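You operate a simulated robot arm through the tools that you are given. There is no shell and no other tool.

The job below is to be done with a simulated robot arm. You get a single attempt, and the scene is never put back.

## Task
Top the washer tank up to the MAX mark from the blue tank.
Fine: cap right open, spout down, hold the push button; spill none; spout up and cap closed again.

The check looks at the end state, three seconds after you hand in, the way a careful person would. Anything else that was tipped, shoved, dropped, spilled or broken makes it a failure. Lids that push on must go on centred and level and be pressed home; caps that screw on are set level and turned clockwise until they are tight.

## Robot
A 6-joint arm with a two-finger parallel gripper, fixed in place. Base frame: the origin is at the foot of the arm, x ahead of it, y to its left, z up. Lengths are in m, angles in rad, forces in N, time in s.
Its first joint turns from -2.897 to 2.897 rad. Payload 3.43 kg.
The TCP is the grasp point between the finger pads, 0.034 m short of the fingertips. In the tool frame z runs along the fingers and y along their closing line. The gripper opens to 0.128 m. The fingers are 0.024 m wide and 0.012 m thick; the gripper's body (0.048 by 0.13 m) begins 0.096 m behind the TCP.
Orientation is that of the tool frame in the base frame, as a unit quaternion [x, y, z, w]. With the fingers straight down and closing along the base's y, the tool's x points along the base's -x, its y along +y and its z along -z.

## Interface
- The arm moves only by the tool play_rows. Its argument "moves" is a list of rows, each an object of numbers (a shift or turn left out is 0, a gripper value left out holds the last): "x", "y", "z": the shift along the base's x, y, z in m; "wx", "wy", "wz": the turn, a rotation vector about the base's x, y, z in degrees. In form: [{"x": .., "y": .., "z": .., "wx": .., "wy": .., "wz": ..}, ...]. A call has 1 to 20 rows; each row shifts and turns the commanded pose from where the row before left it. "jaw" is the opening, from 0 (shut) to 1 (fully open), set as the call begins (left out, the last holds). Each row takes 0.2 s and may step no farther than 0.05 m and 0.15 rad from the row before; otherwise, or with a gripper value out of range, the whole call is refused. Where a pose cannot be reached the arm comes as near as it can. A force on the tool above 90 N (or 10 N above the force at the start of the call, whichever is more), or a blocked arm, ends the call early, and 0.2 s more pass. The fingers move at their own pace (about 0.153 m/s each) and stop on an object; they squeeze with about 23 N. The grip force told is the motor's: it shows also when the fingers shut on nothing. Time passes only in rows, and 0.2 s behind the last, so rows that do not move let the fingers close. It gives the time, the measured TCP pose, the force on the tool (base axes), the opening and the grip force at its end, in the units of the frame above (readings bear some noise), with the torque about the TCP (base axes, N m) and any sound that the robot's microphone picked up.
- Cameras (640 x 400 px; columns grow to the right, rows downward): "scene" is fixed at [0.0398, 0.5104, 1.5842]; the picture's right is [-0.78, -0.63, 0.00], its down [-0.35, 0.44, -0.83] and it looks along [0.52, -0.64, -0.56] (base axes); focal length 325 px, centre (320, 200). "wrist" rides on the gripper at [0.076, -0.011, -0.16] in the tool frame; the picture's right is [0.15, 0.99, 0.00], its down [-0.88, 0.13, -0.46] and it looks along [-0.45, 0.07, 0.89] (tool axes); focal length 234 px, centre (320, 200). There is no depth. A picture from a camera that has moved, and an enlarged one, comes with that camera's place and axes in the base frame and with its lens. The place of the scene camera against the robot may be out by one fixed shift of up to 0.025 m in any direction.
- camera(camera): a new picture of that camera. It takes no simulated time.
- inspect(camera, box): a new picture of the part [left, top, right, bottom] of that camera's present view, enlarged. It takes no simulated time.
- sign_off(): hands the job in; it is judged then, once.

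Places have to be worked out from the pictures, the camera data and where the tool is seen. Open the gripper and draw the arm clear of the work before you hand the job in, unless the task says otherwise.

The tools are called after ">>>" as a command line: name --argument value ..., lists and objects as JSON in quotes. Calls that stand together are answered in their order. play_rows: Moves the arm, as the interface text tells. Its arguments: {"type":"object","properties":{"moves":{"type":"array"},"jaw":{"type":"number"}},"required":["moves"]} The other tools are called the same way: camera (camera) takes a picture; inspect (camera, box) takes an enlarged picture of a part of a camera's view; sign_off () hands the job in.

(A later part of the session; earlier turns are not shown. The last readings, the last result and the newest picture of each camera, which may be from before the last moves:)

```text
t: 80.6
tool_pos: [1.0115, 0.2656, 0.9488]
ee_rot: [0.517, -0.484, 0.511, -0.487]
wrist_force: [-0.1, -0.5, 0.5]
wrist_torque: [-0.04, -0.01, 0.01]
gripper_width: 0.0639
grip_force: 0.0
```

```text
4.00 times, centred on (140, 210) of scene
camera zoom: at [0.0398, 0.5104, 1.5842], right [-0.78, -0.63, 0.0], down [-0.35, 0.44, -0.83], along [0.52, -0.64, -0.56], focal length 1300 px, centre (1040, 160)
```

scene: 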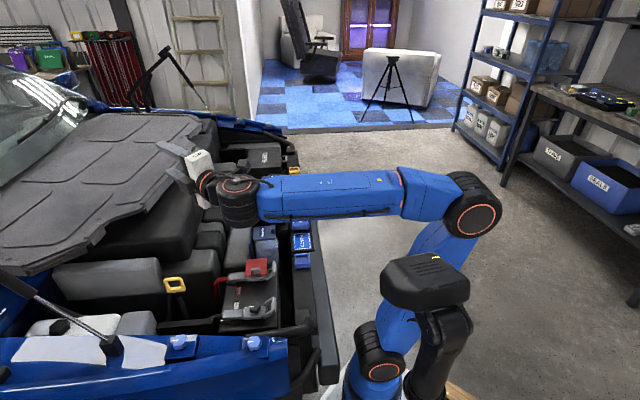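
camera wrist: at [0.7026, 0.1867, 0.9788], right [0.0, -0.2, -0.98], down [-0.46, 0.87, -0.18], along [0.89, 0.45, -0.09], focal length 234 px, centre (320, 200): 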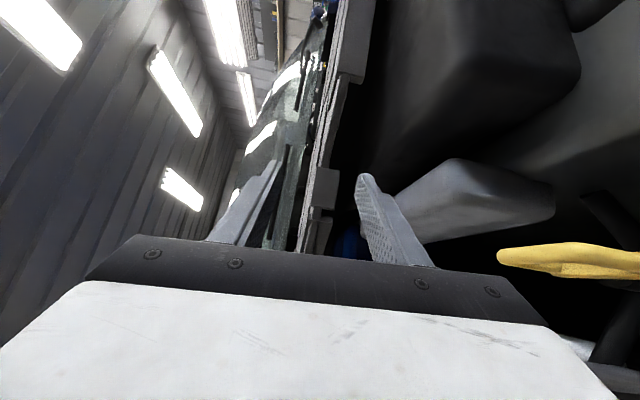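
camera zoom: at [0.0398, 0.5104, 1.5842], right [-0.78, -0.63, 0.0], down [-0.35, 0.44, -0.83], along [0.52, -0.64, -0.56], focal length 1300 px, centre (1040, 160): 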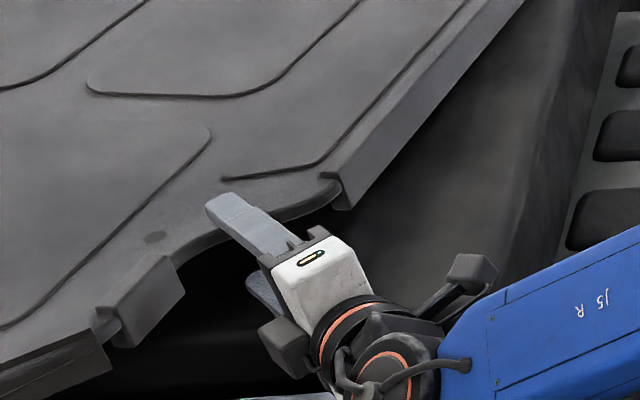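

>>> play_rows --moves '[{"x": 0.02}, {"x": 0.015}, {}]'

>>> inspect --camera "wrist" --box '[220, 60, 480, 240]'

>>> inspect --camera "scene" --box '[60, 160, 220, 260]'

```text
t: 81.4
tool_pos: [1.0462, 0.2649, 0.9491]
ee_rot: [0.516, -0.484, 0.511, -0.487]
wrist_force: [-0.4, 0.2, -0.3]
wrist_torque: [0.03, -0.01, -0.03]
gripper_width: 0.064
grip_force: 0.1
```

```text
2.22 times, centred on (350, 150) of wrist
camera zoom: at [0.8882, 0.1876, 0.9642], right [0.0, -0.2, -0.98], down [-0.46, 0.87, -0.18], along [0.89, 0.45, -0.09], focal length 520 px, centre (253, 311)
```

zoom: 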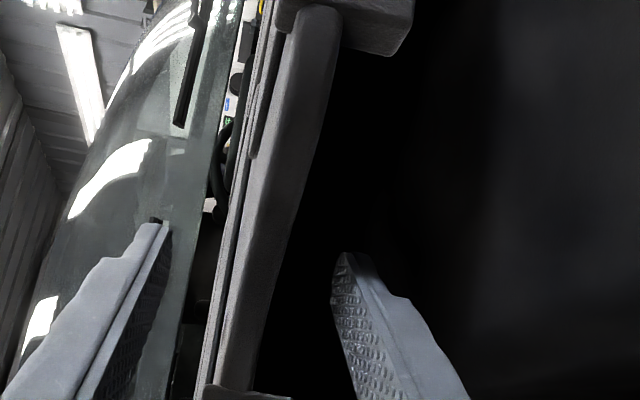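

```text
4.00 times, centred on (140, 210) of scene
camera zoom: at [0.0398, 0.5104, 1.5842], right [-0.78, -0.63, 0.0], down [-0.35, 0.44, -0.83], along [0.52, -0.64, -0.56], focal length 1300 px, centre (1040, 160)
```

zoom: 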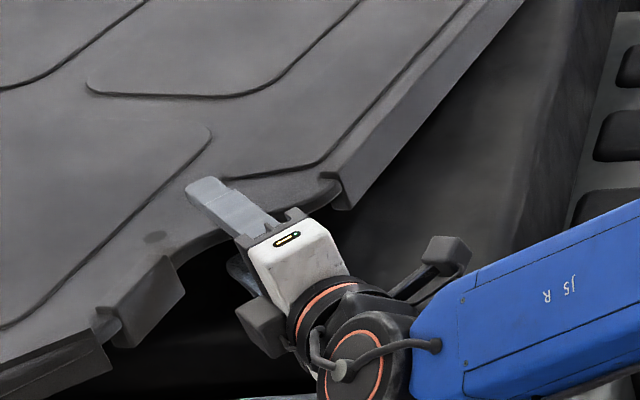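

>>> play_rows --moves '[{"x": 0.015}, {"x": 0.01}, {}]'

>>> play_rows --moves '[{}, {}, {}]' --jaw 0.02

>>> inspect --camera "wrist" --box '[220, 60, 480, 240]'

>>> inspect --camera "scene" --box '[60, 160, 220, 260]'

```text
t: 82.2
tool_pos: [1.071, 0.2659, 0.9479]
ee_rot: [0.517, -0.484, 0.511, -0.487]
wrist_force: [0.4, -0.1, 0.4]
wrist_torque: [0.02, -0.02, 0.01]
gripper_width: 0.0636
grip_force: 0.1
```

```text
t: 83.0
tool_pos: [1.0717, 0.266, 0.9484]
ee_rot: [0.517, -0.483, 0.511, -0.488]
wrist_force: [1.1, 0.1, 0.8]
wrist_torque: [0.58, 0.06, 0.05]
gripper_width: 0.0188
grip_force: 23.2
```

```text
2.22 times, centred on (350, 150) of wrist
camera zoom: at [0.9127, 0.1887, 0.9637], right [0.0, -0.2, -0.98], down [-0.46, 0.87, -0.18], along [0.89, 0.45, -0.09], focal length 520 px, centre (253, 311)
```

zoom: 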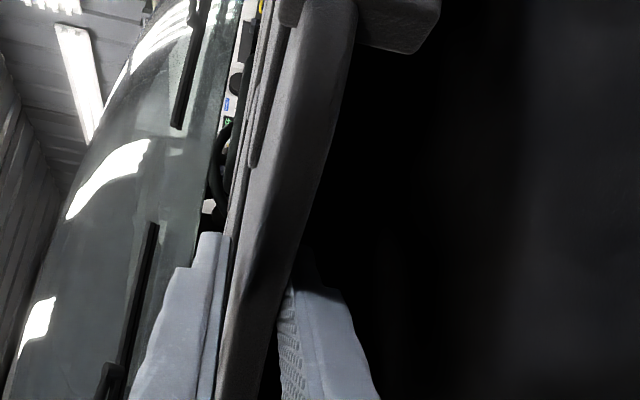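

```text
4.00 times, centred on (140, 210) of scene
camera zoom: at [0.0398, 0.5104, 1.5842], right [-0.78, -0.63, 0.0], down [-0.35, 0.44, -0.83], along [0.52, -0.64, -0.56], focal length 1300 px, centre (1040, 160)
```

zoom: 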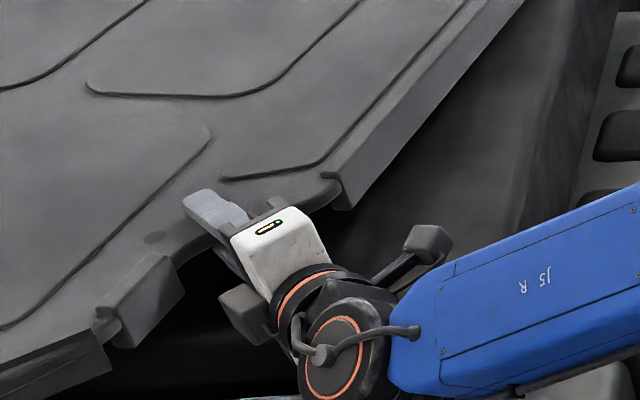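

The plate edge is firmly pinched (18.8 mm). I'll make a small first pull of 4 cm in −x and see how the cover responds.

>>> play_rows --moves '[{"x": -0.01}, {"x": -0.01}, {"x": -0.01}, {"x": -0.01}, {}]'

>>> camera --camera "scene"

>>> inspect --camera "scene" --box '[60, 100, 260, 225]'

```text
t: 84.2
tool_pos: [1.0323, 0.2674, 0.9491]
ee_rot: [0.516, -0.484, 0.511, -0.488]
wrist_force: [-1.8, 0.6, 0.5]
wrist_torque: [0.61, 0.27, 0.14]
gripper_width: 0.0193
grip_force: 23.0
```

```text
taken
```

scene: 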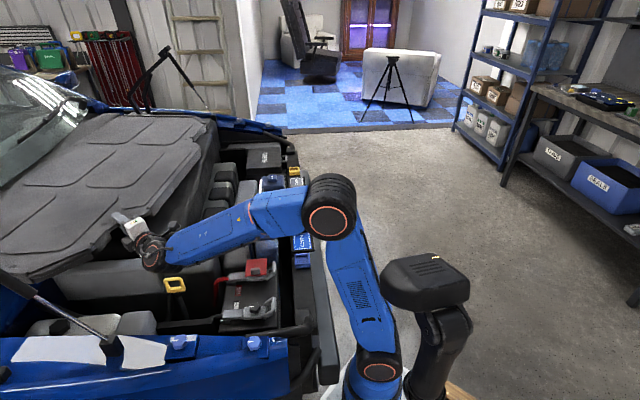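

```text
3.20 times, centred on (160, 162) of scene
camera zoom: at [0.0398, 0.5104, 1.5842], right [-0.78, -0.63, 0.0], down [-0.35, 0.44, -0.83], along [0.52, -0.64, -0.56], focal length 1040 px, centre (832, 320)
```

zoom: 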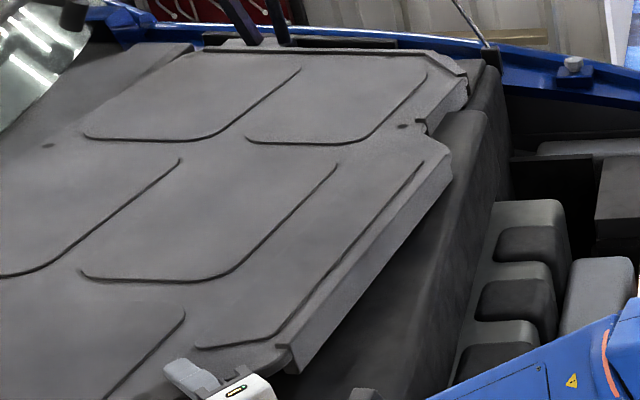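

The cover follows with only ~2 N, so it is light and will follow the gripper. By pixel targets (corner A → (228,150), corner B → (211,219)) it needs roughly −0.2 m along e1, a bit of +e2, and ~6–8° CCW. I'll move part way with some yaw.

>>> play_rows --moves '[{"x": -0.013, "y": -0.006, "wz": 0.5}, {"x": -0.013, "y": -0.006, "wz": 0.5}, {"x": -0.013, "y": -0.006, "wz": 0.5}, {"x": -0.013, "y": -0.006, "wz": 0.5}, {"x": -0.013, "y": -0.006, "wz": 0.5}, {"x": -0.013, "y": -0.006, "wz": 0.5}, {}]'

>>> inspect --camera "scene" --box '[60, 100, 260, 225]'

>>> inspect --camera "scene" --box '[0, 170, 240, 320]'

>>> inspect --camera "wrist" --box '[220, 40, 540, 240]'

```text
t: 85.8
tool_pos: [0.9529, 0.2294, 0.9499]
ee_rot: [0.529, -0.47, 0.499, -0.5]
wrist_force: [-0.9, -0.9, 0.5]
wrist_torque: [0.49, 0.5, -0.36]
gripper_width: 0.0186
grip_force: 22.8
```

```text
3.20 times, centred on (160, 162) of scene
camera zoom: at [0.0398, 0.5104, 1.5842], right [-0.78, -0.63, 0.0], down [-0.35, 0.44, -0.83], along [0.52, -0.64, -0.56], focal length 1040 px, centre (832, 320)
```

zoom: 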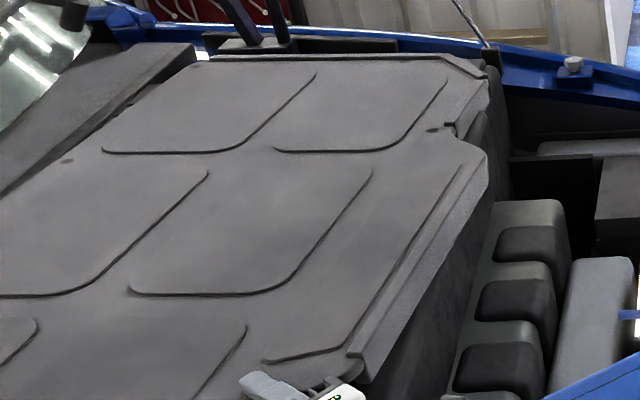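

```text
2.67 times, centred on (120, 245) of scene
camera zoom: at [0.0398, 0.5104, 1.5842], right [-0.78, -0.63, 0.0], down [-0.35, 0.44, -0.83], along [0.52, -0.64, -0.56], focal length 866 px, centre (853, 80)
```

zoom: 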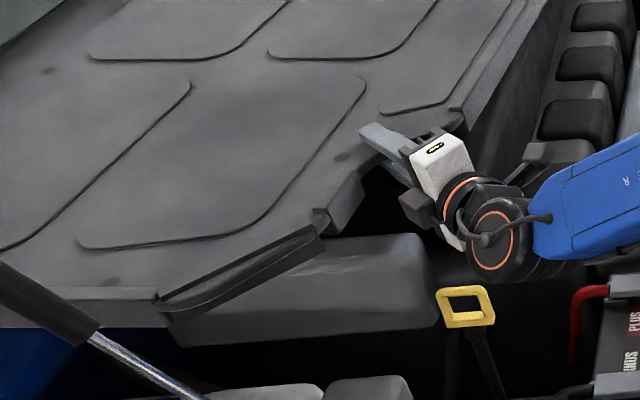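

```text
2.00 times, centred on (380, 140) of wrist
camera zoom: at [0.7984, 0.1444, 0.9646], right [0.01, -0.2, -0.98], down [-0.51, 0.84, -0.18], along [0.86, 0.5, -0.09], focal length 468 px, centre (200, 320)
```

zoom: 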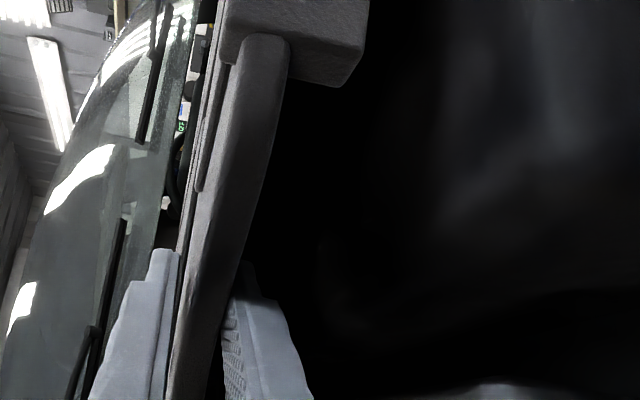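

It's responding well: A is now near (212,150), and the hole/tab need ~+50 px to the right. I'll continue: another half of the remaining translation, with 4° yaw.

>>> play_rows --moves '[{"x": -0.0108, "y": -0.0092, "wz": 0.67}, {"x": -0.0108, "y": -0.0092, "wz": 0.67}, {"x": -0.0108, "y": -0.0092, "wz": 0.67}, {"x": -0.0108, "y": -0.0092, "wz": 0.67}, {"x": -0.0108, "y": -0.0092, "wz": 0.67}, {"x": -0.0108, "y": -0.0092, "wz": 0.67}, {}]'

>>> inspect --camera "scene" --box '[60, 100, 260, 225]'

>>> inspect --camera "scene" --box '[0, 170, 240, 320]'

>>> inspect --camera "wrist" --box '[220, 40, 540, 240]'

```text
t: 87.4
tool_pos: [0.8885, 0.1754, 0.9476]
ee_rot: [0.546, -0.451, 0.481, -0.517]
wrist_force: [-0.8, 0.4, 0.3]
wrist_torque: [0.55, 0.52, 0.04]
gripper_width: 0.0186
grip_force: 23.0
```

```text
3.20 times, centred on (160, 162) of scene
camera zoom: at [0.0398, 0.5104, 1.5842], right [-0.78, -0.63, 0.0], down [-0.35, 0.44, -0.83], along [0.52, -0.64, -0.56], focal length 1040 px, centre (832, 320)
```

zoom: 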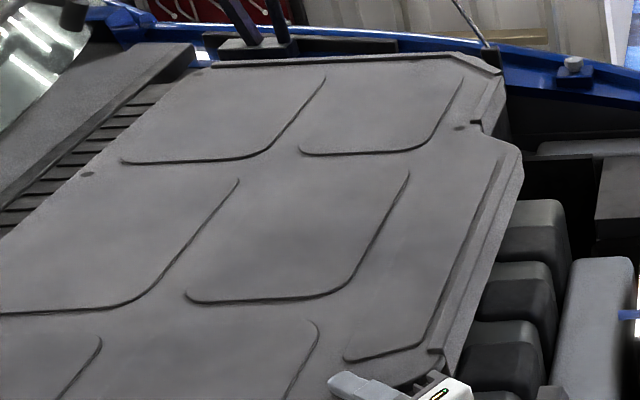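

```text
2.67 times, centred on (120, 245) of scene
camera zoom: at [0.0398, 0.5104, 1.5842], right [-0.78, -0.63, 0.0], down [-0.35, 0.44, -0.83], along [0.52, -0.64, -0.56], focal length 866 px, centre (853, 80)
```

zoom: 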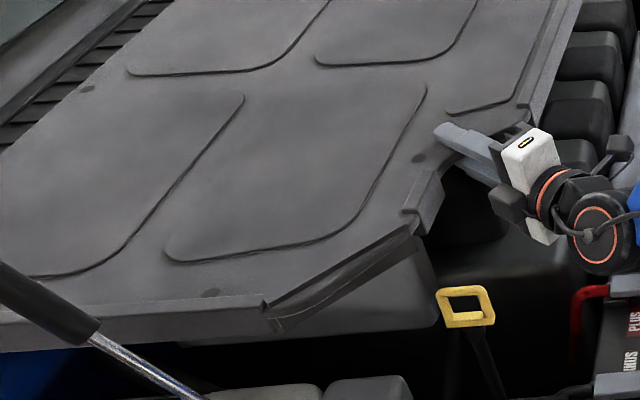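

```text
2.00 times, centred on (380, 140) of wrist
camera zoom: at [0.7404, 0.0785, 0.9637], right [0.03, -0.2, -0.98], down [-0.57, 0.8, -0.18], along [0.82, 0.56, -0.09], focal length 468 px, centre (200, 320)
```

zoom: 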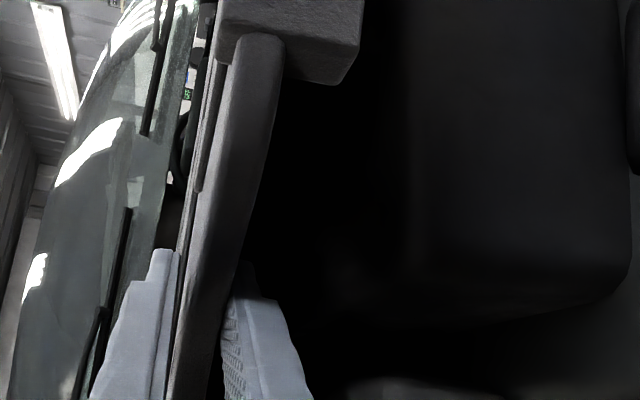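

The cover is nearly back. I'll take a full scene picture now to compare directly against the opening picture.

>>> camera --camera "scene"

>>> inspect --camera "scene" --box '[200, 130, 360, 230]'

>>> inspect --camera "scene" --box '[160, 220, 340, 333]'

>>> inspect --camera "scene" --box '[0, 280, 200, 400]'

```text
taken
```

scene: 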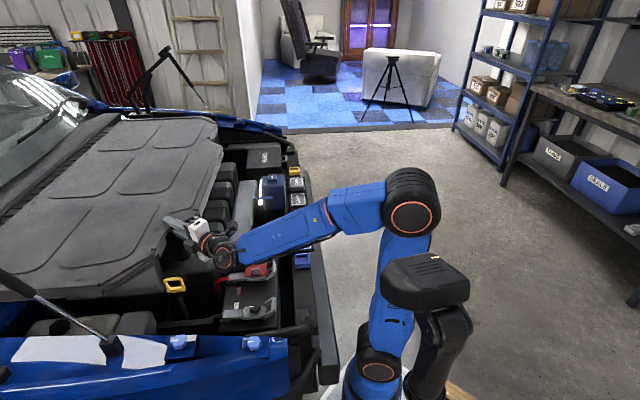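

```text
4.00 times, centred on (280, 180) of scene
camera zoom: at [0.0398, 0.5104, 1.5842], right [-0.78, -0.63, 0.0], down [-0.35, 0.44, -0.83], along [0.52, -0.64, -0.56], focal length 1300 px, centre (480, 280)
```

zoom: 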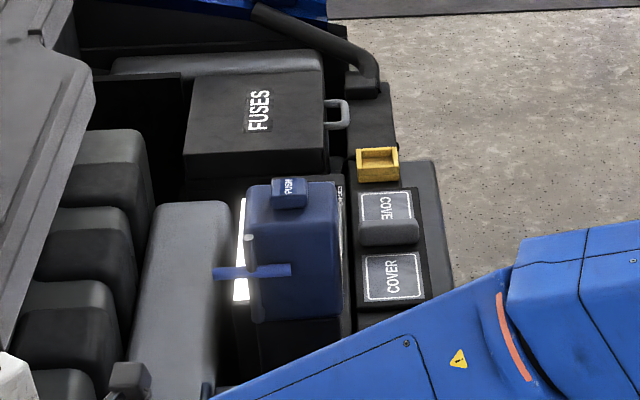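

```text
3.54 times, centred on (250, 276) of scene
camera zoom: at [0.0398, 0.5104, 1.5842], right [-0.78, -0.63, 0.0], down [-0.35, 0.44, -0.83], along [0.52, -0.64, -0.56], focal length 1150 px, centre (568, -71)
```

zoom: 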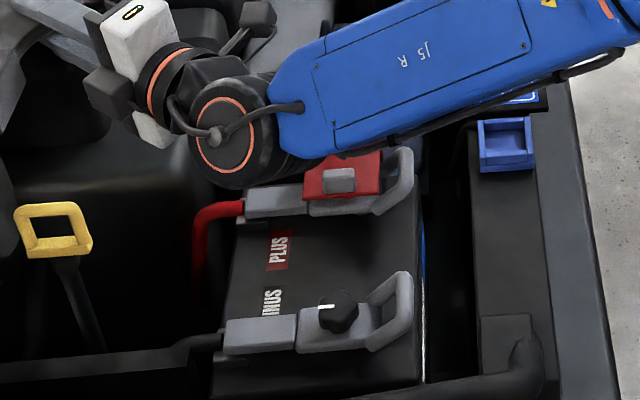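

```text
3.20 times, centred on (100, 340) of scene
camera zoom: at [0.0398, 0.5104, 1.5842], right [-0.78, -0.63, 0.0], down [-0.35, 0.44, -0.83], along [0.52, -0.64, -0.56], focal length 1040 px, centre (1024, -248)
```

zoom: 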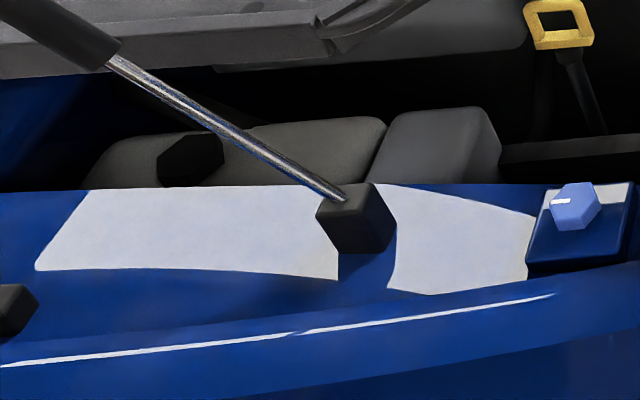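

Comparing identical crops: corner A needs about +5 px, the B end about +11, and the front end +25–35. So the remaining motion is a bit more −e1 plus ~3–4° of CCW rotation. I'll do most of it now.

>>> play_rows --moves '[{"x": -0.007, "y": -0.007, "wz": 0.7}, {"x": -0.007, "y": -0.007, "wz": 0.7}, {"x": -0.007, "y": -0.007, "wz": 0.7}, {"x": -0.007, "y": -0.007, "wz": 0.7}, {"x": -0.007, "y": -0.007, "wz": 0.7}, {}]'

>>> inspect --camera "scene" --box '[200, 130, 360, 230]'

>>> inspect --camera "scene" --box '[0, 280, 200, 400]'

>>> inspect --camera "wrist" --box '[220, 40, 540, 240]'

```text
t: 88.8
tool_pos: [0.8536, 0.1394, 0.9478]
ee_rot: [0.559, -0.434, 0.465, -0.532]
wrist_force: [-0.4, 0.4, 0.3]
wrist_torque: [-0.06, 0.72, -0.08]
gripper_width: 0.0179
grip_force: 22.7
```

```text
4.00 times, centred on (280, 180) of scene
camera zoom: at [0.0398, 0.5104, 1.5842], right [-0.78, -0.63, 0.0], down [-0.35, 0.44, -0.83], along [0.52, -0.64, -0.56], focal length 1300 px, centre (480, 280)
```

zoom: 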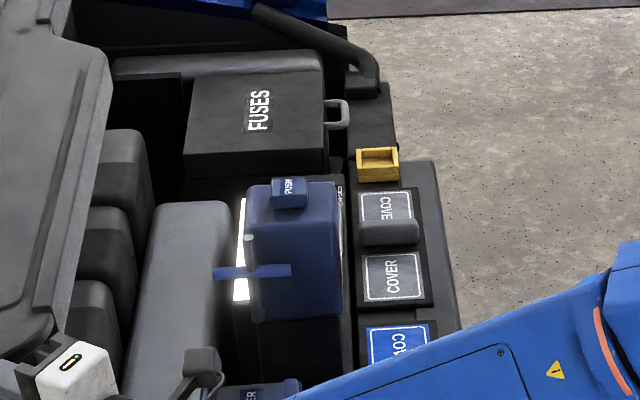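

```text
3.20 times, centred on (100, 340) of scene
camera zoom: at [0.0398, 0.5104, 1.5842], right [-0.78, -0.63, 0.0], down [-0.35, 0.44, -0.83], along [0.52, -0.64, -0.56], focal length 1040 px, centre (1024, -248)
```

zoom: 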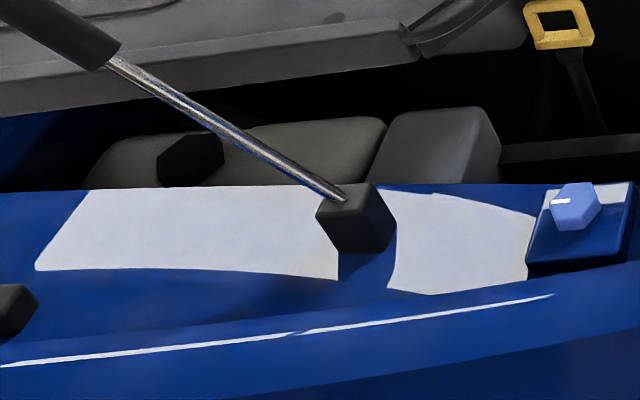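

```text
2.00 times, centred on (380, 140) of wrist
camera zoom: at [0.7116, 0.034, 0.9639], right [0.04, -0.2, -0.98], down [-0.61, 0.77, -0.18], along [0.79, 0.61, -0.09], focal length 468 px, centre (200, 320)
```

zoom: 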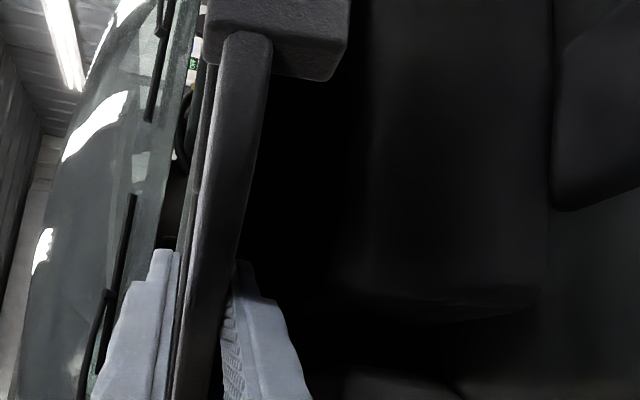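

The near edge now lines up with the original; the front edge slope suggests I'm still holding this side ~2 cm too high. I'll lower in small steps, watching for the cover to come to rest.

>>> play_rows --moves '[{"z": -0.004}, {"z": -0.004}, {}]'

>>> play_rows --moves '[{"z": -0.004}, {"z": -0.004}, {}]'

>>> inspect --camera "scene" --box '[200, 130, 360, 230]'

>>> inspect --camera "scene" --box '[0, 280, 200, 400]'

```text
t: 89.6
tool_pos: [0.8543, 0.139, 0.9409]
ee_rot: [0.559, -0.434, 0.465, -0.532]
wrist_force: [0.9, 0.1, 0.5]
wrist_torque: [-0.07, 0.52, -0.02]
gripper_width: 0.0179
grip_force: 22.9
```

```text
t: 90.4
tool_pos: [0.8528, 0.1386, 0.9335]
ee_rot: [0.558, -0.434, 0.465, -0.532]
wrist_force: [0.5, -0.8, 0.8]
wrist_torque: [-0.18, 0.01, -0.53]
gripper_width: 0.0177
grip_force: 23.6
```

```text
4.00 times, centred on (280, 180) of scene
camera zoom: at [0.0398, 0.5104, 1.5842], right [-0.78, -0.63, 0.0], down [-0.35, 0.44, -0.83], along [0.52, -0.64, -0.56], focal length 1300 px, centre (480, 280)
```

zoom: 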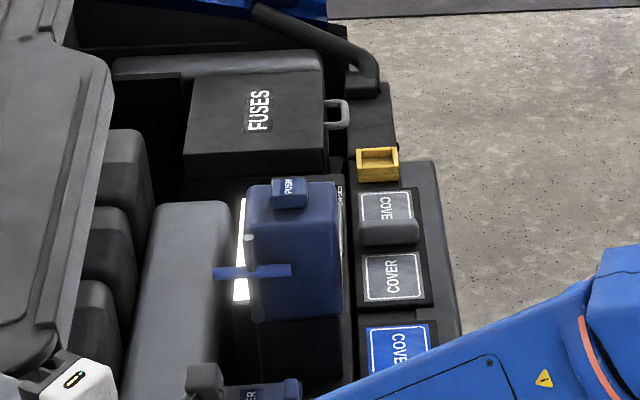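

```text
3.20 times, centred on (100, 340) of scene
camera zoom: at [0.0398, 0.5104, 1.5842], right [-0.78, -0.63, 0.0], down [-0.35, 0.44, -0.83], along [0.52, -0.64, -0.56], focal length 1040 px, centre (1024, -248)
```

zoom: 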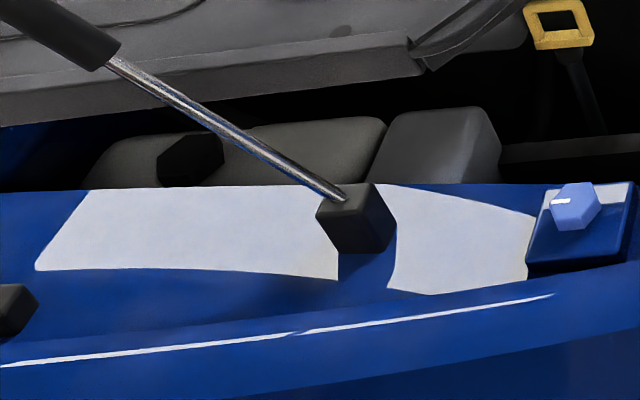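

Forces and torques have dropped to about zero, so the cover is resting by itself. I'll release, back the fingers out along their axis, and compare unobstructed views.

>>> play_rows --moves '[{}, {}]' --jaw 0.35

>>> inspect --camera "wrist" --box '[220, 40, 540, 240]'

```text
t: 91.0
tool_pos: [0.8547, 0.1387, 0.9328]
ee_rot: [0.559, -0.434, 0.465, -0.532]
wrist_force: [1.2, -0.2, -4.9]
wrist_torque: [-0.07, 0.09, -0.02]
gripper_width: 0.047
grip_force: 1.9
```

```text
2.00 times, centred on (380, 140) of wrist
camera zoom: at [0.7118, 0.0342, 0.9484], right [0.04, -0.2, -0.98], down [-0.61, 0.77, -0.18], along [0.79, 0.61, -0.09], focal length 468 px, centre (200, 320)
```

zoom: 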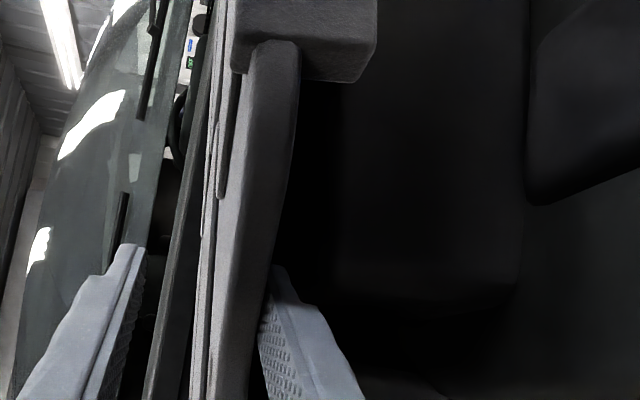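

The near edge dropped onto my lower finger (≈5 N). I'll lower gradually until the finger is free.

>>> play_rows --moves '[{"z": -0.005}, {"z": -0.005}, {}]'

>>> play_rows --moves '[{"z": -0.005}, {"z": -0.005}, {}]'

>>> inspect --camera "wrist" --box '[220, 40, 540, 240]'

>>> inspect --camera "scene" --box '[0, 280, 200, 400]'

```text
t: 91.8
tool_pos: [0.8546, 0.1394, 0.9223]
ee_rot: [0.559, -0.434, 0.465, -0.532]
wrist_force: [0.5, -0.3, -4.0]
wrist_torque: [-0.06, 0.01, 0.02]
gripper_width: 0.0469
grip_force: 2.1
```

```text
t: 92.6
tool_pos: [0.8541, 0.1413, 0.9139]
ee_rot: [0.559, -0.434, 0.465, -0.532]
wrist_force: [0.1, 0.0, -3.0]
wrist_torque: [-0.06, 0.01, 0.0]
gripper_width: 0.0469
grip_force: 1.6
```

```text
2.00 times, centred on (380, 140) of wrist
camera zoom: at [0.7117, 0.0352, 0.9285], right [0.04, -0.2, -0.98], down [-0.61, 0.77, -0.18], along [0.79, 0.61, -0.09], focal length 468 px, centre (200, 320)
```

zoom: 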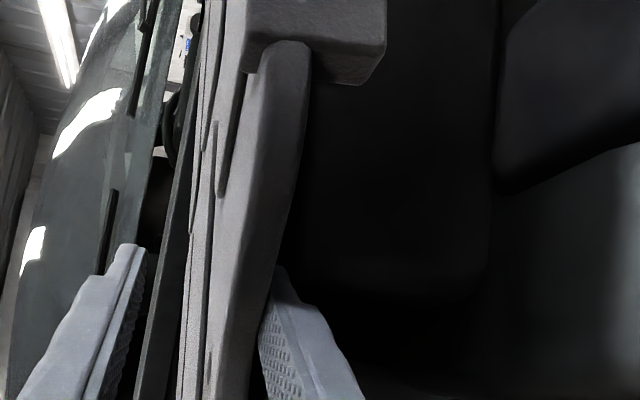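

```text
3.20 times, centred on (100, 340) of scene
camera zoom: at [0.0398, 0.5104, 1.5842], right [-0.78, -0.63, 0.0], down [-0.35, 0.44, -0.83], along [0.52, -0.64, -0.56], focal length 1040 px, centre (1024, -248)
```

zoom: 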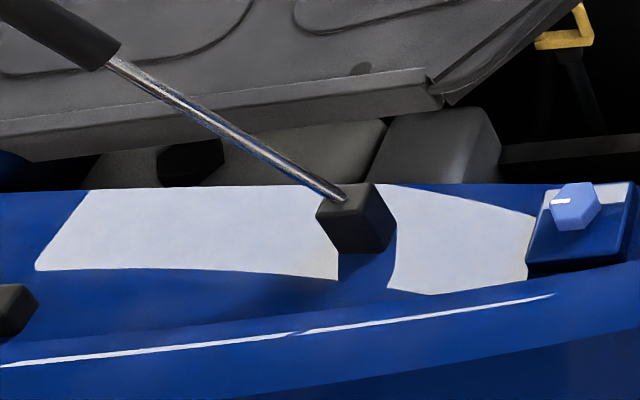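

>>> camera --camera "scene"

>>> inspect --camera "scene" --box '[0, 90, 250, 310]'

```text
taken
```

scene: 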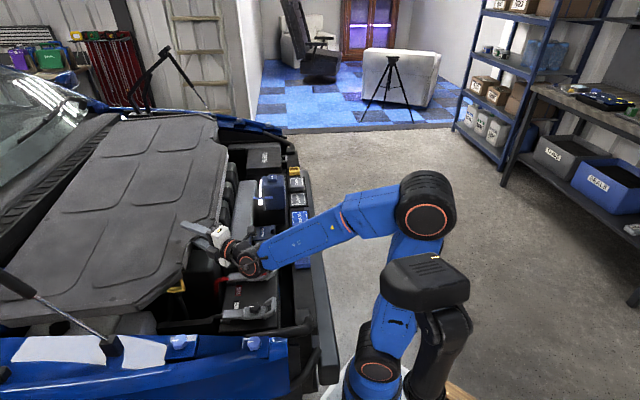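

```text
1.82 times, centred on (125, 200) of scene
camera zoom: at [0.0398, 0.5104, 1.5842], right [-0.78, -0.63, 0.0], down [-0.35, 0.44, -0.83], along [0.52, -0.64, -0.56], focal length 591 px, centre (674, 200)
```

zoom: 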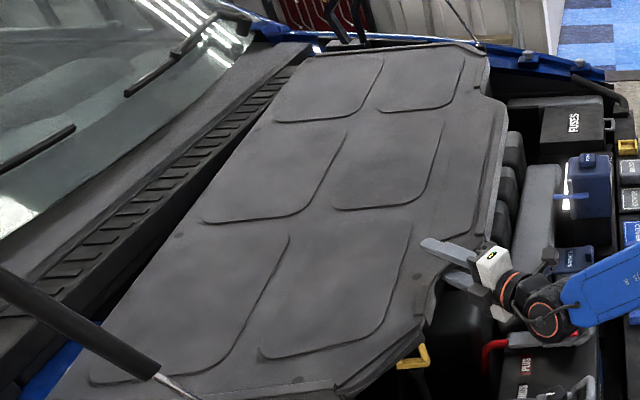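

The front of the cover sagged as I lowered: re-solving the geometry, the original plate height is about z 0.93–0.94, so it is now slightly too far past its support. I'll raise and re-clamp it at z≈0.94.

>>> play_rows --moves '[{"z": 0.006}, {"z": 0.006}, {"z": 0.006}, {"z": 0.006}, {}]'

>>> play_rows --moves '[{}, {}]' --jaw 0.02

>>> inspect --camera "scene" --box '[0, 90, 250, 310]'

>>> inspect --camera "scene" --box '[200, 130, 360, 230]'

>>> inspect --camera "scene" --box '[60, 200, 240, 313]'

```text
t: 93.8
tool_pos: [0.8537, 0.1393, 0.9369]
ee_rot: [0.559, -0.434, 0.465, -0.532]
wrist_force: [0.6, -0.3, -3.7]
wrist_torque: [-0.03, -0.12, 0.1]
gripper_width: 0.0468
grip_force: 2.2
```

```text
t: 94.4
tool_pos: [0.8541, 0.1393, 0.9375]
ee_rot: [0.558, -0.434, 0.465, -0.532]
wrist_force: [-0.7, -1.1, 0.2]
wrist_torque: [0.22, 1.15, -0.52]
gripper_width: 0.0184
grip_force: 22.6
```

```text
1.82 times, centred on (125, 200) of scene
camera zoom: at [0.0398, 0.5104, 1.5842], right [-0.78, -0.63, 0.0], down [-0.35, 0.44, -0.83], along [0.52, -0.64, -0.56], focal length 591 px, centre (674, 200)
```

zoom: 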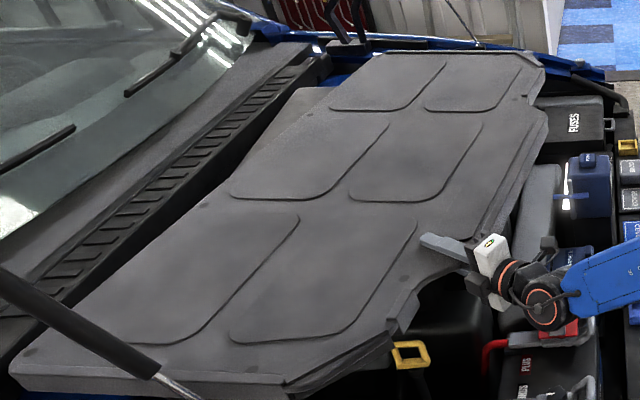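

```text
4.00 times, centred on (280, 180) of scene
camera zoom: at [0.0398, 0.5104, 1.5842], right [-0.78, -0.63, 0.0], down [-0.35, 0.44, -0.83], along [0.52, -0.64, -0.56], focal length 1300 px, centre (480, 280)
```

zoom: 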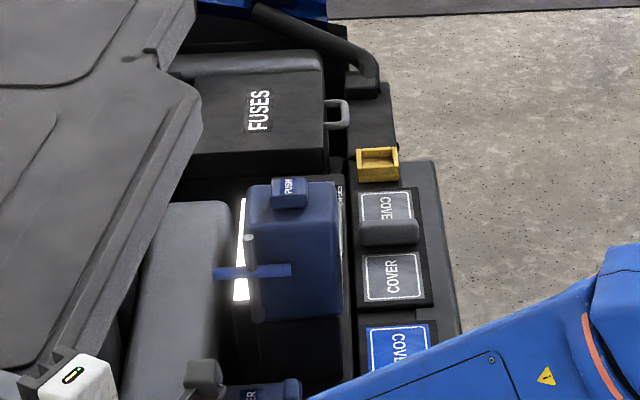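

```text
3.54 times, centred on (150, 256) of scene
camera zoom: at [0.0398, 0.5104, 1.5842], right [-0.78, -0.63, 0.0], down [-0.35, 0.44, -0.83], along [0.52, -0.64, -0.56], focal length 1150 px, centre (922, 0)
```

zoom: 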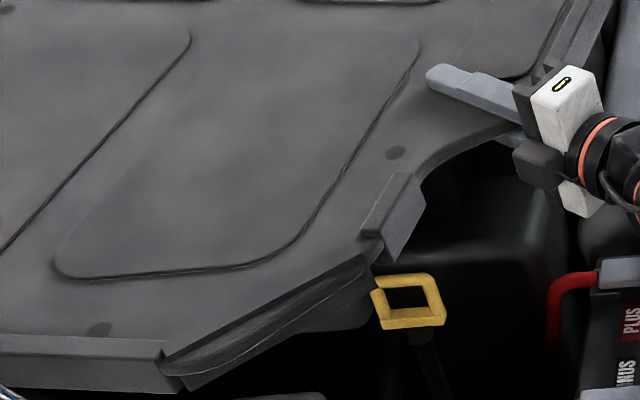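

The light cover slid and rotated about my finger while unclamped: corner A is now ~22 px too far toward the robot, and the hole is 12 px too low. I compute a correction of G by (+0.043, −0.031) with +11° yaw; I'll apply it while clamped.

>>> play_rows --moves '[{"x": 0.0054, "y": -0.0039, "z": 0.001, "wz": 1.4}, {"x": 0.0054, "y": -0.0039, "z": 0.001, "wz": 1.4}, {"x": 0.0054, "y": -0.0039, "wz": 1.4}, {"x": 0.0054, "y": -0.0039, "wz": 1.4}, {}]'

>>> inspect --camera "scene" --box '[0, 90, 250, 310]'

>>> inspect --camera "scene" --box '[200, 130, 360, 230]'

>>> inspect --camera "scene" --box '[60, 200, 240, 313]'

```text
t: 95.6
tool_pos: [0.8647, 0.1322, 0.9379]
ee_rot: [0.568, -0.423, 0.453, -0.541]
wrist_force: [-1.1, 1.0, -5.9]
wrist_torque: [0.19, 1.26, 0.29]
gripper_width: 0.0185
grip_force: 23.4
out of reach, approached as far as the arm can: row 3, 4
```

```text
1.82 times, centred on (125, 200) of scene
camera zoom: at [0.0398, 0.5104, 1.5842], right [-0.78, -0.63, 0.0], down [-0.35, 0.44, -0.83], along [0.52, -0.64, -0.56], focal length 591 px, centre (674, 200)
```

zoom: 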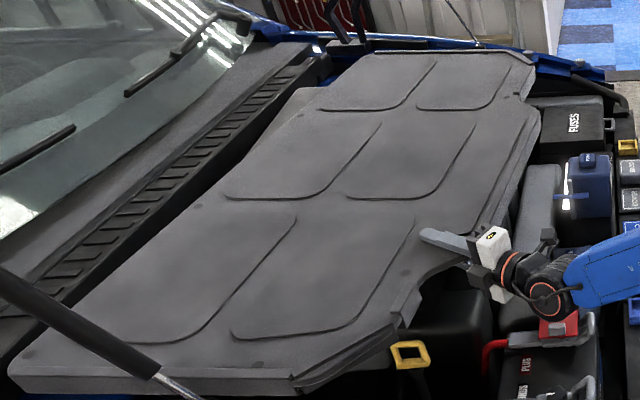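

```text
4.00 times, centred on (280, 180) of scene
camera zoom: at [0.0398, 0.5104, 1.5842], right [-0.78, -0.63, 0.0], down [-0.35, 0.44, -0.83], along [0.52, -0.64, -0.56], focal length 1300 px, centre (480, 280)
```

zoom: 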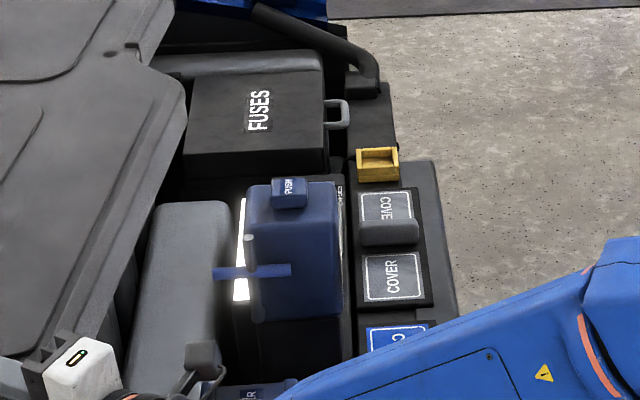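

```text
3.54 times, centred on (150, 256) of scene
camera zoom: at [0.0398, 0.5104, 1.5842], right [-0.78, -0.63, 0.0], down [-0.35, 0.44, -0.83], along [0.52, -0.64, -0.56], focal length 1150 px, centre (922, 0)
```

zoom: 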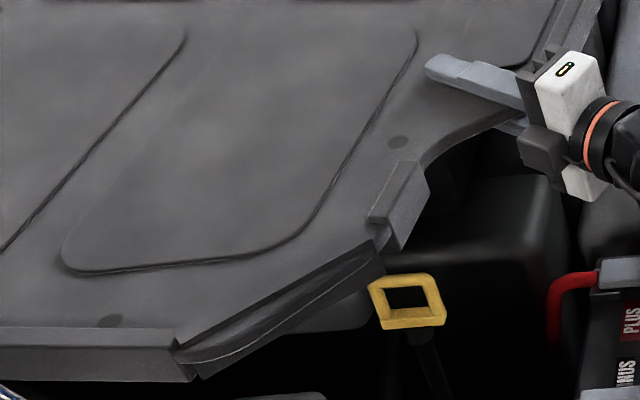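

The wrist is at its yaw limit in this grip. I'll first translate the cover back over its support (mostly −e2, a little +e1), then set it down, release and regrip with a different tool yaw.

>>> play_rows --moves '[{"x": 0.0095, "y": -0.0023, "wz": -0.4}, {"x": 0.0095, "y": -0.0023, "wz": -0.4}, {"x": 0.0095, "y": -0.0023, "wz": -0.4}, {"x": 0.0095, "y": -0.0023, "wz": -0.4}, {"x": 0.0095, "y": -0.0023, "wz": -0.4}, {"x": 0.0095, "y": -0.0023, "wz": -0.4}, {}]'

>>> inspect --camera "scene" --box '[0, 90, 250, 310]'

>>> inspect --camera "wrist" --box '[220, 40, 540, 240]'

```text
t: 97.2
tool_pos: [0.9203, 0.1186, 0.9398]
ee_rot: [0.557, -0.437, 0.467, -0.53]
wrist_force: [-9.2, -21.5, -3.6]
wrist_torque: [0.44, 0.5, -0.06]
gripper_width: 0.0183
grip_force: 22.5
```

```text
1.82 times, centred on (125, 200) of scene
camera zoom: at [0.0398, 0.5104, 1.5842], right [-0.78, -0.63, 0.0], down [-0.35, 0.44, -0.83], along [0.52, -0.64, -0.56], focal length 591 px, centre (674, 200)
```

zoom: 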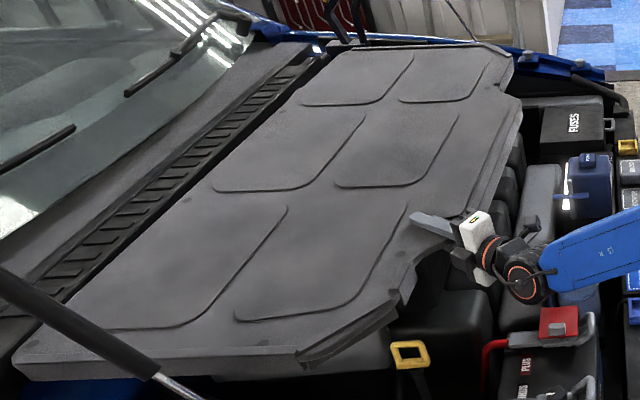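

```text
2.00 times, centred on (380, 140) of wrist
camera zoom: at [0.7773, 0.0146, 0.9559], right [0.03, -0.2, -0.98], down [-0.61, 0.77, -0.18], along [0.79, 0.6, -0.1], focal length 468 px, centre (200, 320)
```

zoom: 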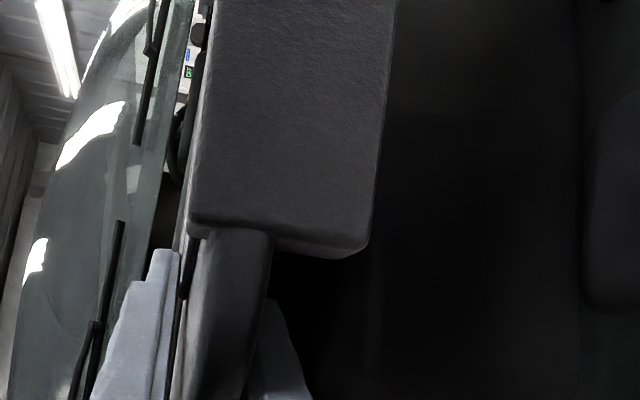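

The cover's far edge touched the cowl (22 N). I'll back off 1 cm and lower gently to set it down on the block.

>>> play_rows --moves '[{"x": -0.006, "y": -0.008}, {"x": -0.006, "y": -0.006}, {}]'

>>> play_rows --moves '[{"z": -0.006}, {"z": -0.006}, {}]'

>>> play_rows --moves '[{"z": -0.006}, {"z": -0.006}, {}]'

>>> inspect --camera "scene" --box '[0, 90, 250, 310]'

```text
t: 98.0
tool_pos: [0.9056, 0.1119, 0.9403]
ee_rot: [0.558, -0.439, 0.466, -0.528]
wrist_force: [0.3, 0.5, -4.7]
wrist_torque: [0.16, 1.26, 0.76]
gripper_width: 0.0183
grip_force: 23.0
out of reach, approached as far as the arm can: row 1, 2
```

```text
t: 98.8
tool_pos: [0.9052, 0.1141, 0.9299]
ee_rot: [0.557, -0.439, 0.466, -0.529]
wrist_force: [2.6, -0.9, -2.3]
wrist_torque: [-0.33, -1.22, -0.09]
gripper_width: 0.0183
grip_force: 22.6
out of reach, approached as far as the arm can: row 2
```

```text
t: 99.6
tool_pos: [0.9034, 0.118, 0.9182]
ee_rot: [0.557, -0.438, 0.467, -0.529]
wrist_force: [0.8, 1.5, -2.5]
wrist_torque: [-0.37, -1.25, 0.47]
gripper_width: 0.0188
grip_force: 23.1
```

```text
1.82 times, centred on (125, 200) of scene
camera zoom: at [0.0398, 0.5104, 1.5842], right [-0.78, -0.63, 0.0], down [-0.35, 0.44, -0.83], along [0.52, -0.64, -0.56], focal length 591 px, centre (674, 200)
```

zoom: 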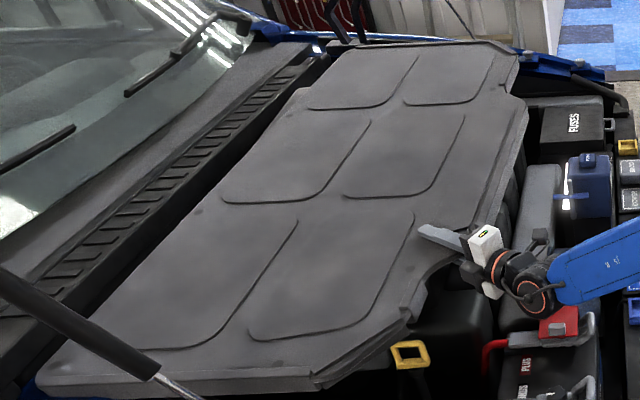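

The torque flipped sign at z≈0.918, so the plate is now resting on its support. I'll open the jaws a little and withdraw straight back.

>>> play_rows --moves '[{}, {}]' --jaw 0.3

>>> inspect --camera "wrist" --box '[220, 40, 540, 240]'

>>> inspect --camera "scene" --box '[0, 90, 250, 310]'

```text
t: 100.2
tool_pos: [0.9036, 0.1172, 0.9178]
ee_rot: [0.558, -0.438, 0.468, -0.528]
wrist_force: [-1.0, -0.1, -2.8]
wrist_torque: [-0.05, -0.09, 0.02]
gripper_width: 0.0406
grip_force: 2.4
```

```text
2.00 times, centred on (380, 140) of wrist
camera zoom: at [0.761, 0.0134, 0.9343], right [0.03, -0.2, -0.98], down [-0.61, 0.77, -0.18], along [0.79, 0.6, -0.1], focal length 468 px, centre (200, 320)
```

zoom: 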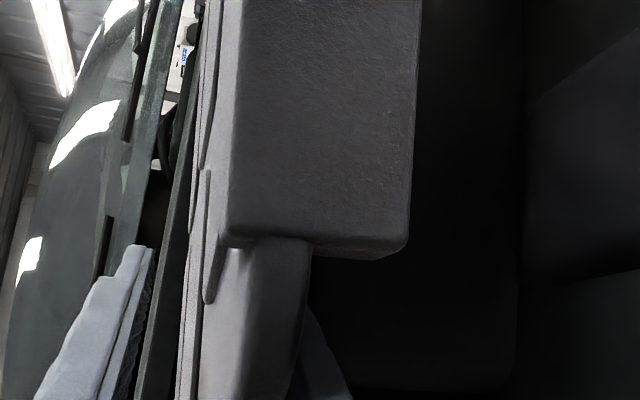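

```text
1.82 times, centred on (125, 200) of scene
camera zoom: at [0.0398, 0.5104, 1.5842], right [-0.78, -0.63, 0.0], down [-0.35, 0.44, -0.83], along [0.52, -0.64, -0.56], focal length 591 px, centre (674, 200)
```

zoom: 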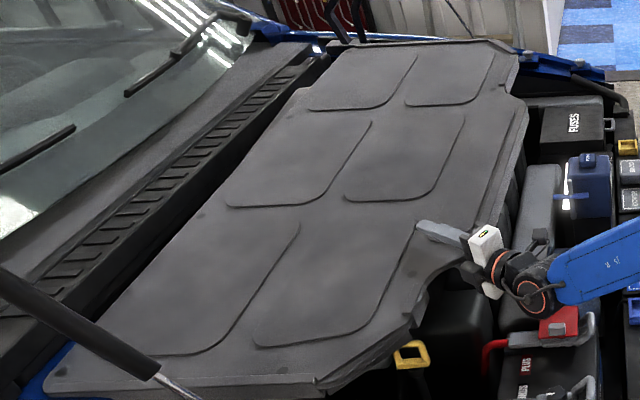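

The edge still follows my lower finger with ~3 N. I'll keep lowering slowly to find where it really rests.

>>> play_rows --moves '[{"z": -0.006}, {"z": -0.006}, {}]'

>>> play_rows --moves '[{"z": -0.006}, {"z": -0.006}, {}]'

>>> inspect --camera "wrist" --box '[220, 40, 540, 240]'

>>> inspect --camera "scene" --box '[0, 90, 250, 310]'

```text
t: 101.0
tool_pos: [0.903, 0.1202, 0.908]
ee_rot: [0.558, -0.438, 0.466, -0.529]
wrist_force: [1.4, -0.2, -3.0]
wrist_torque: [0.08, -0.24, -0.02]
gripper_width: 0.0404
grip_force: 1.6
out of reach, approached as far as the arm can: row 1
```

```text
t: 101.8
tool_pos: [0.9041, 0.1204, 0.899]
ee_rot: [0.556, -0.437, 0.469, -0.529]
wrist_force: [2.9, -12.7, 18.3]
wrist_torque: [0.06, -0.98, -0.38]
gripper_width: 0.0283
grip_force: 0.0
out of reach, approached as far as the arm can: row 2
```

```text
2.00 times, centred on (380, 140) of wrist
camera zoom: at [0.7597, 0.0168, 0.9136], right [0.03, -0.2, -0.98], down [-0.6, 0.78, -0.18], along [0.8, 0.6, -0.09], focal length 468 px, centre (200, 320)
```

zoom: 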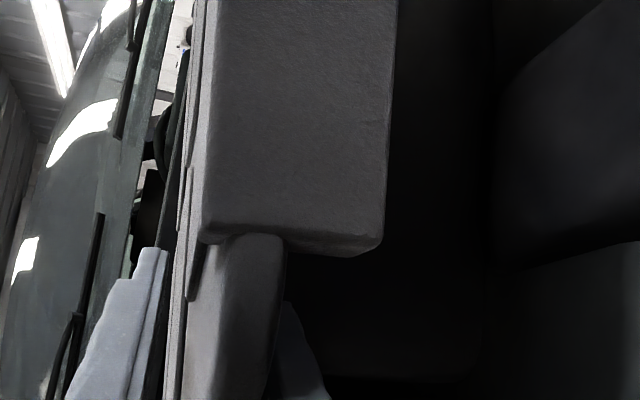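

```text
1.82 times, centred on (125, 200) of scene
camera zoom: at [0.0398, 0.5104, 1.5842], right [-0.78, -0.63, 0.0], down [-0.35, 0.44, -0.83], along [0.52, -0.64, -0.56], focal length 591 px, centre (674, 200)
```

zoom: 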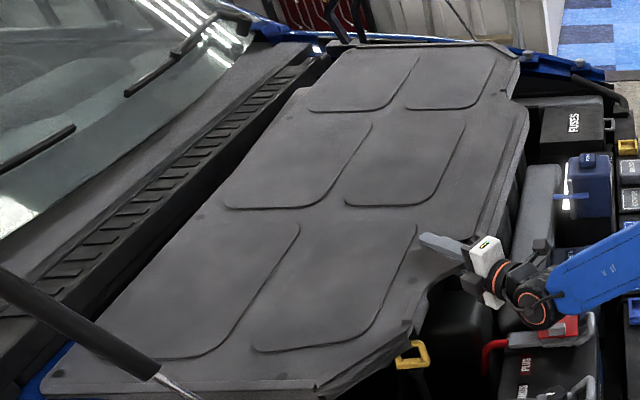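

My lower finger is now touching the block top (block top z ≈ 0.87), meaning the cover originally sat directly on the block at z≈0.88, with its deep skirts outside. So the cover can rest here; I'll slide the fingers out backward.

>>> play_rows --moves '[{"z": 0.004}, {"x": -0.0146, "y": -0.0033}, {"x": -0.0146, "y": -0.0033}, {"x": -0.0146, "y": -0.0033}, {"x": -0.0195, "y": -0.0044}, {"x": -0.0195, "y": -0.0044}, {}]' --jaw 0.3

>>> inspect --camera "scene" --box '[0, 90, 250, 310]'

>>> inspect --camera "wrist" --box '[220, 40, 540, 240]'

```text
t: 103.4
tool_pos: [0.8188, 0.1021, 0.8997]
ee_rot: [0.559, -0.434, 0.465, -0.531]
wrist_force: [-2.4, -0.1, -3.7]
wrist_torque: [0.08, -0.16, -0.02]
gripper_width: 0.0402
grip_force: 1.8
```

```text
1.82 times, centred on (125, 200) of scene
camera zoom: at [0.0398, 0.5104, 1.5842], right [-0.78, -0.63, 0.0], down [-0.35, 0.44, -0.83], along [0.52, -0.64, -0.56], focal length 591 px, centre (674, 200)
```

zoom: 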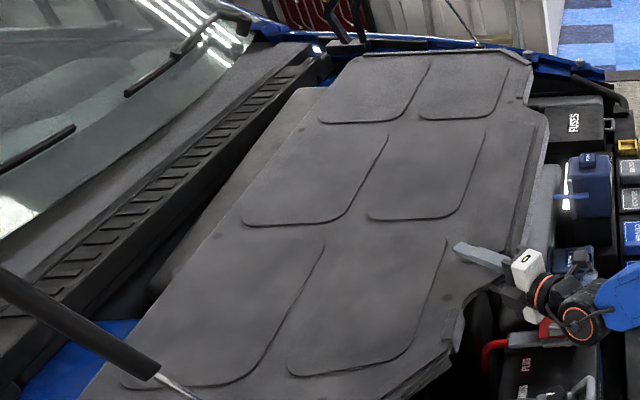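

```text
2.00 times, centred on (380, 140) of wrist
camera zoom: at [0.6774, -0.0026, 0.9155], right [0.04, -0.2, -0.98], down [-0.61, 0.77, -0.18], along [0.79, 0.61, -0.1], focal length 468 px, centre (200, 320)
```

zoom: 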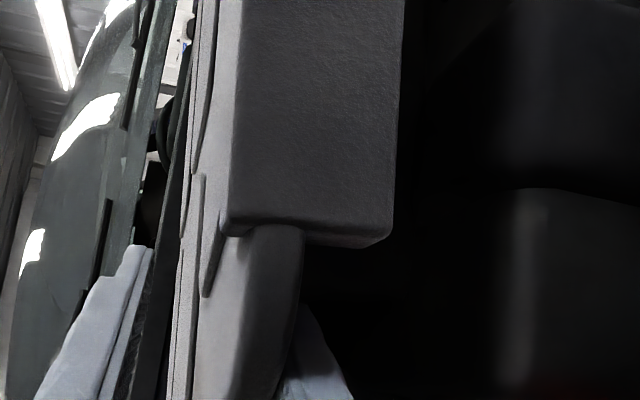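

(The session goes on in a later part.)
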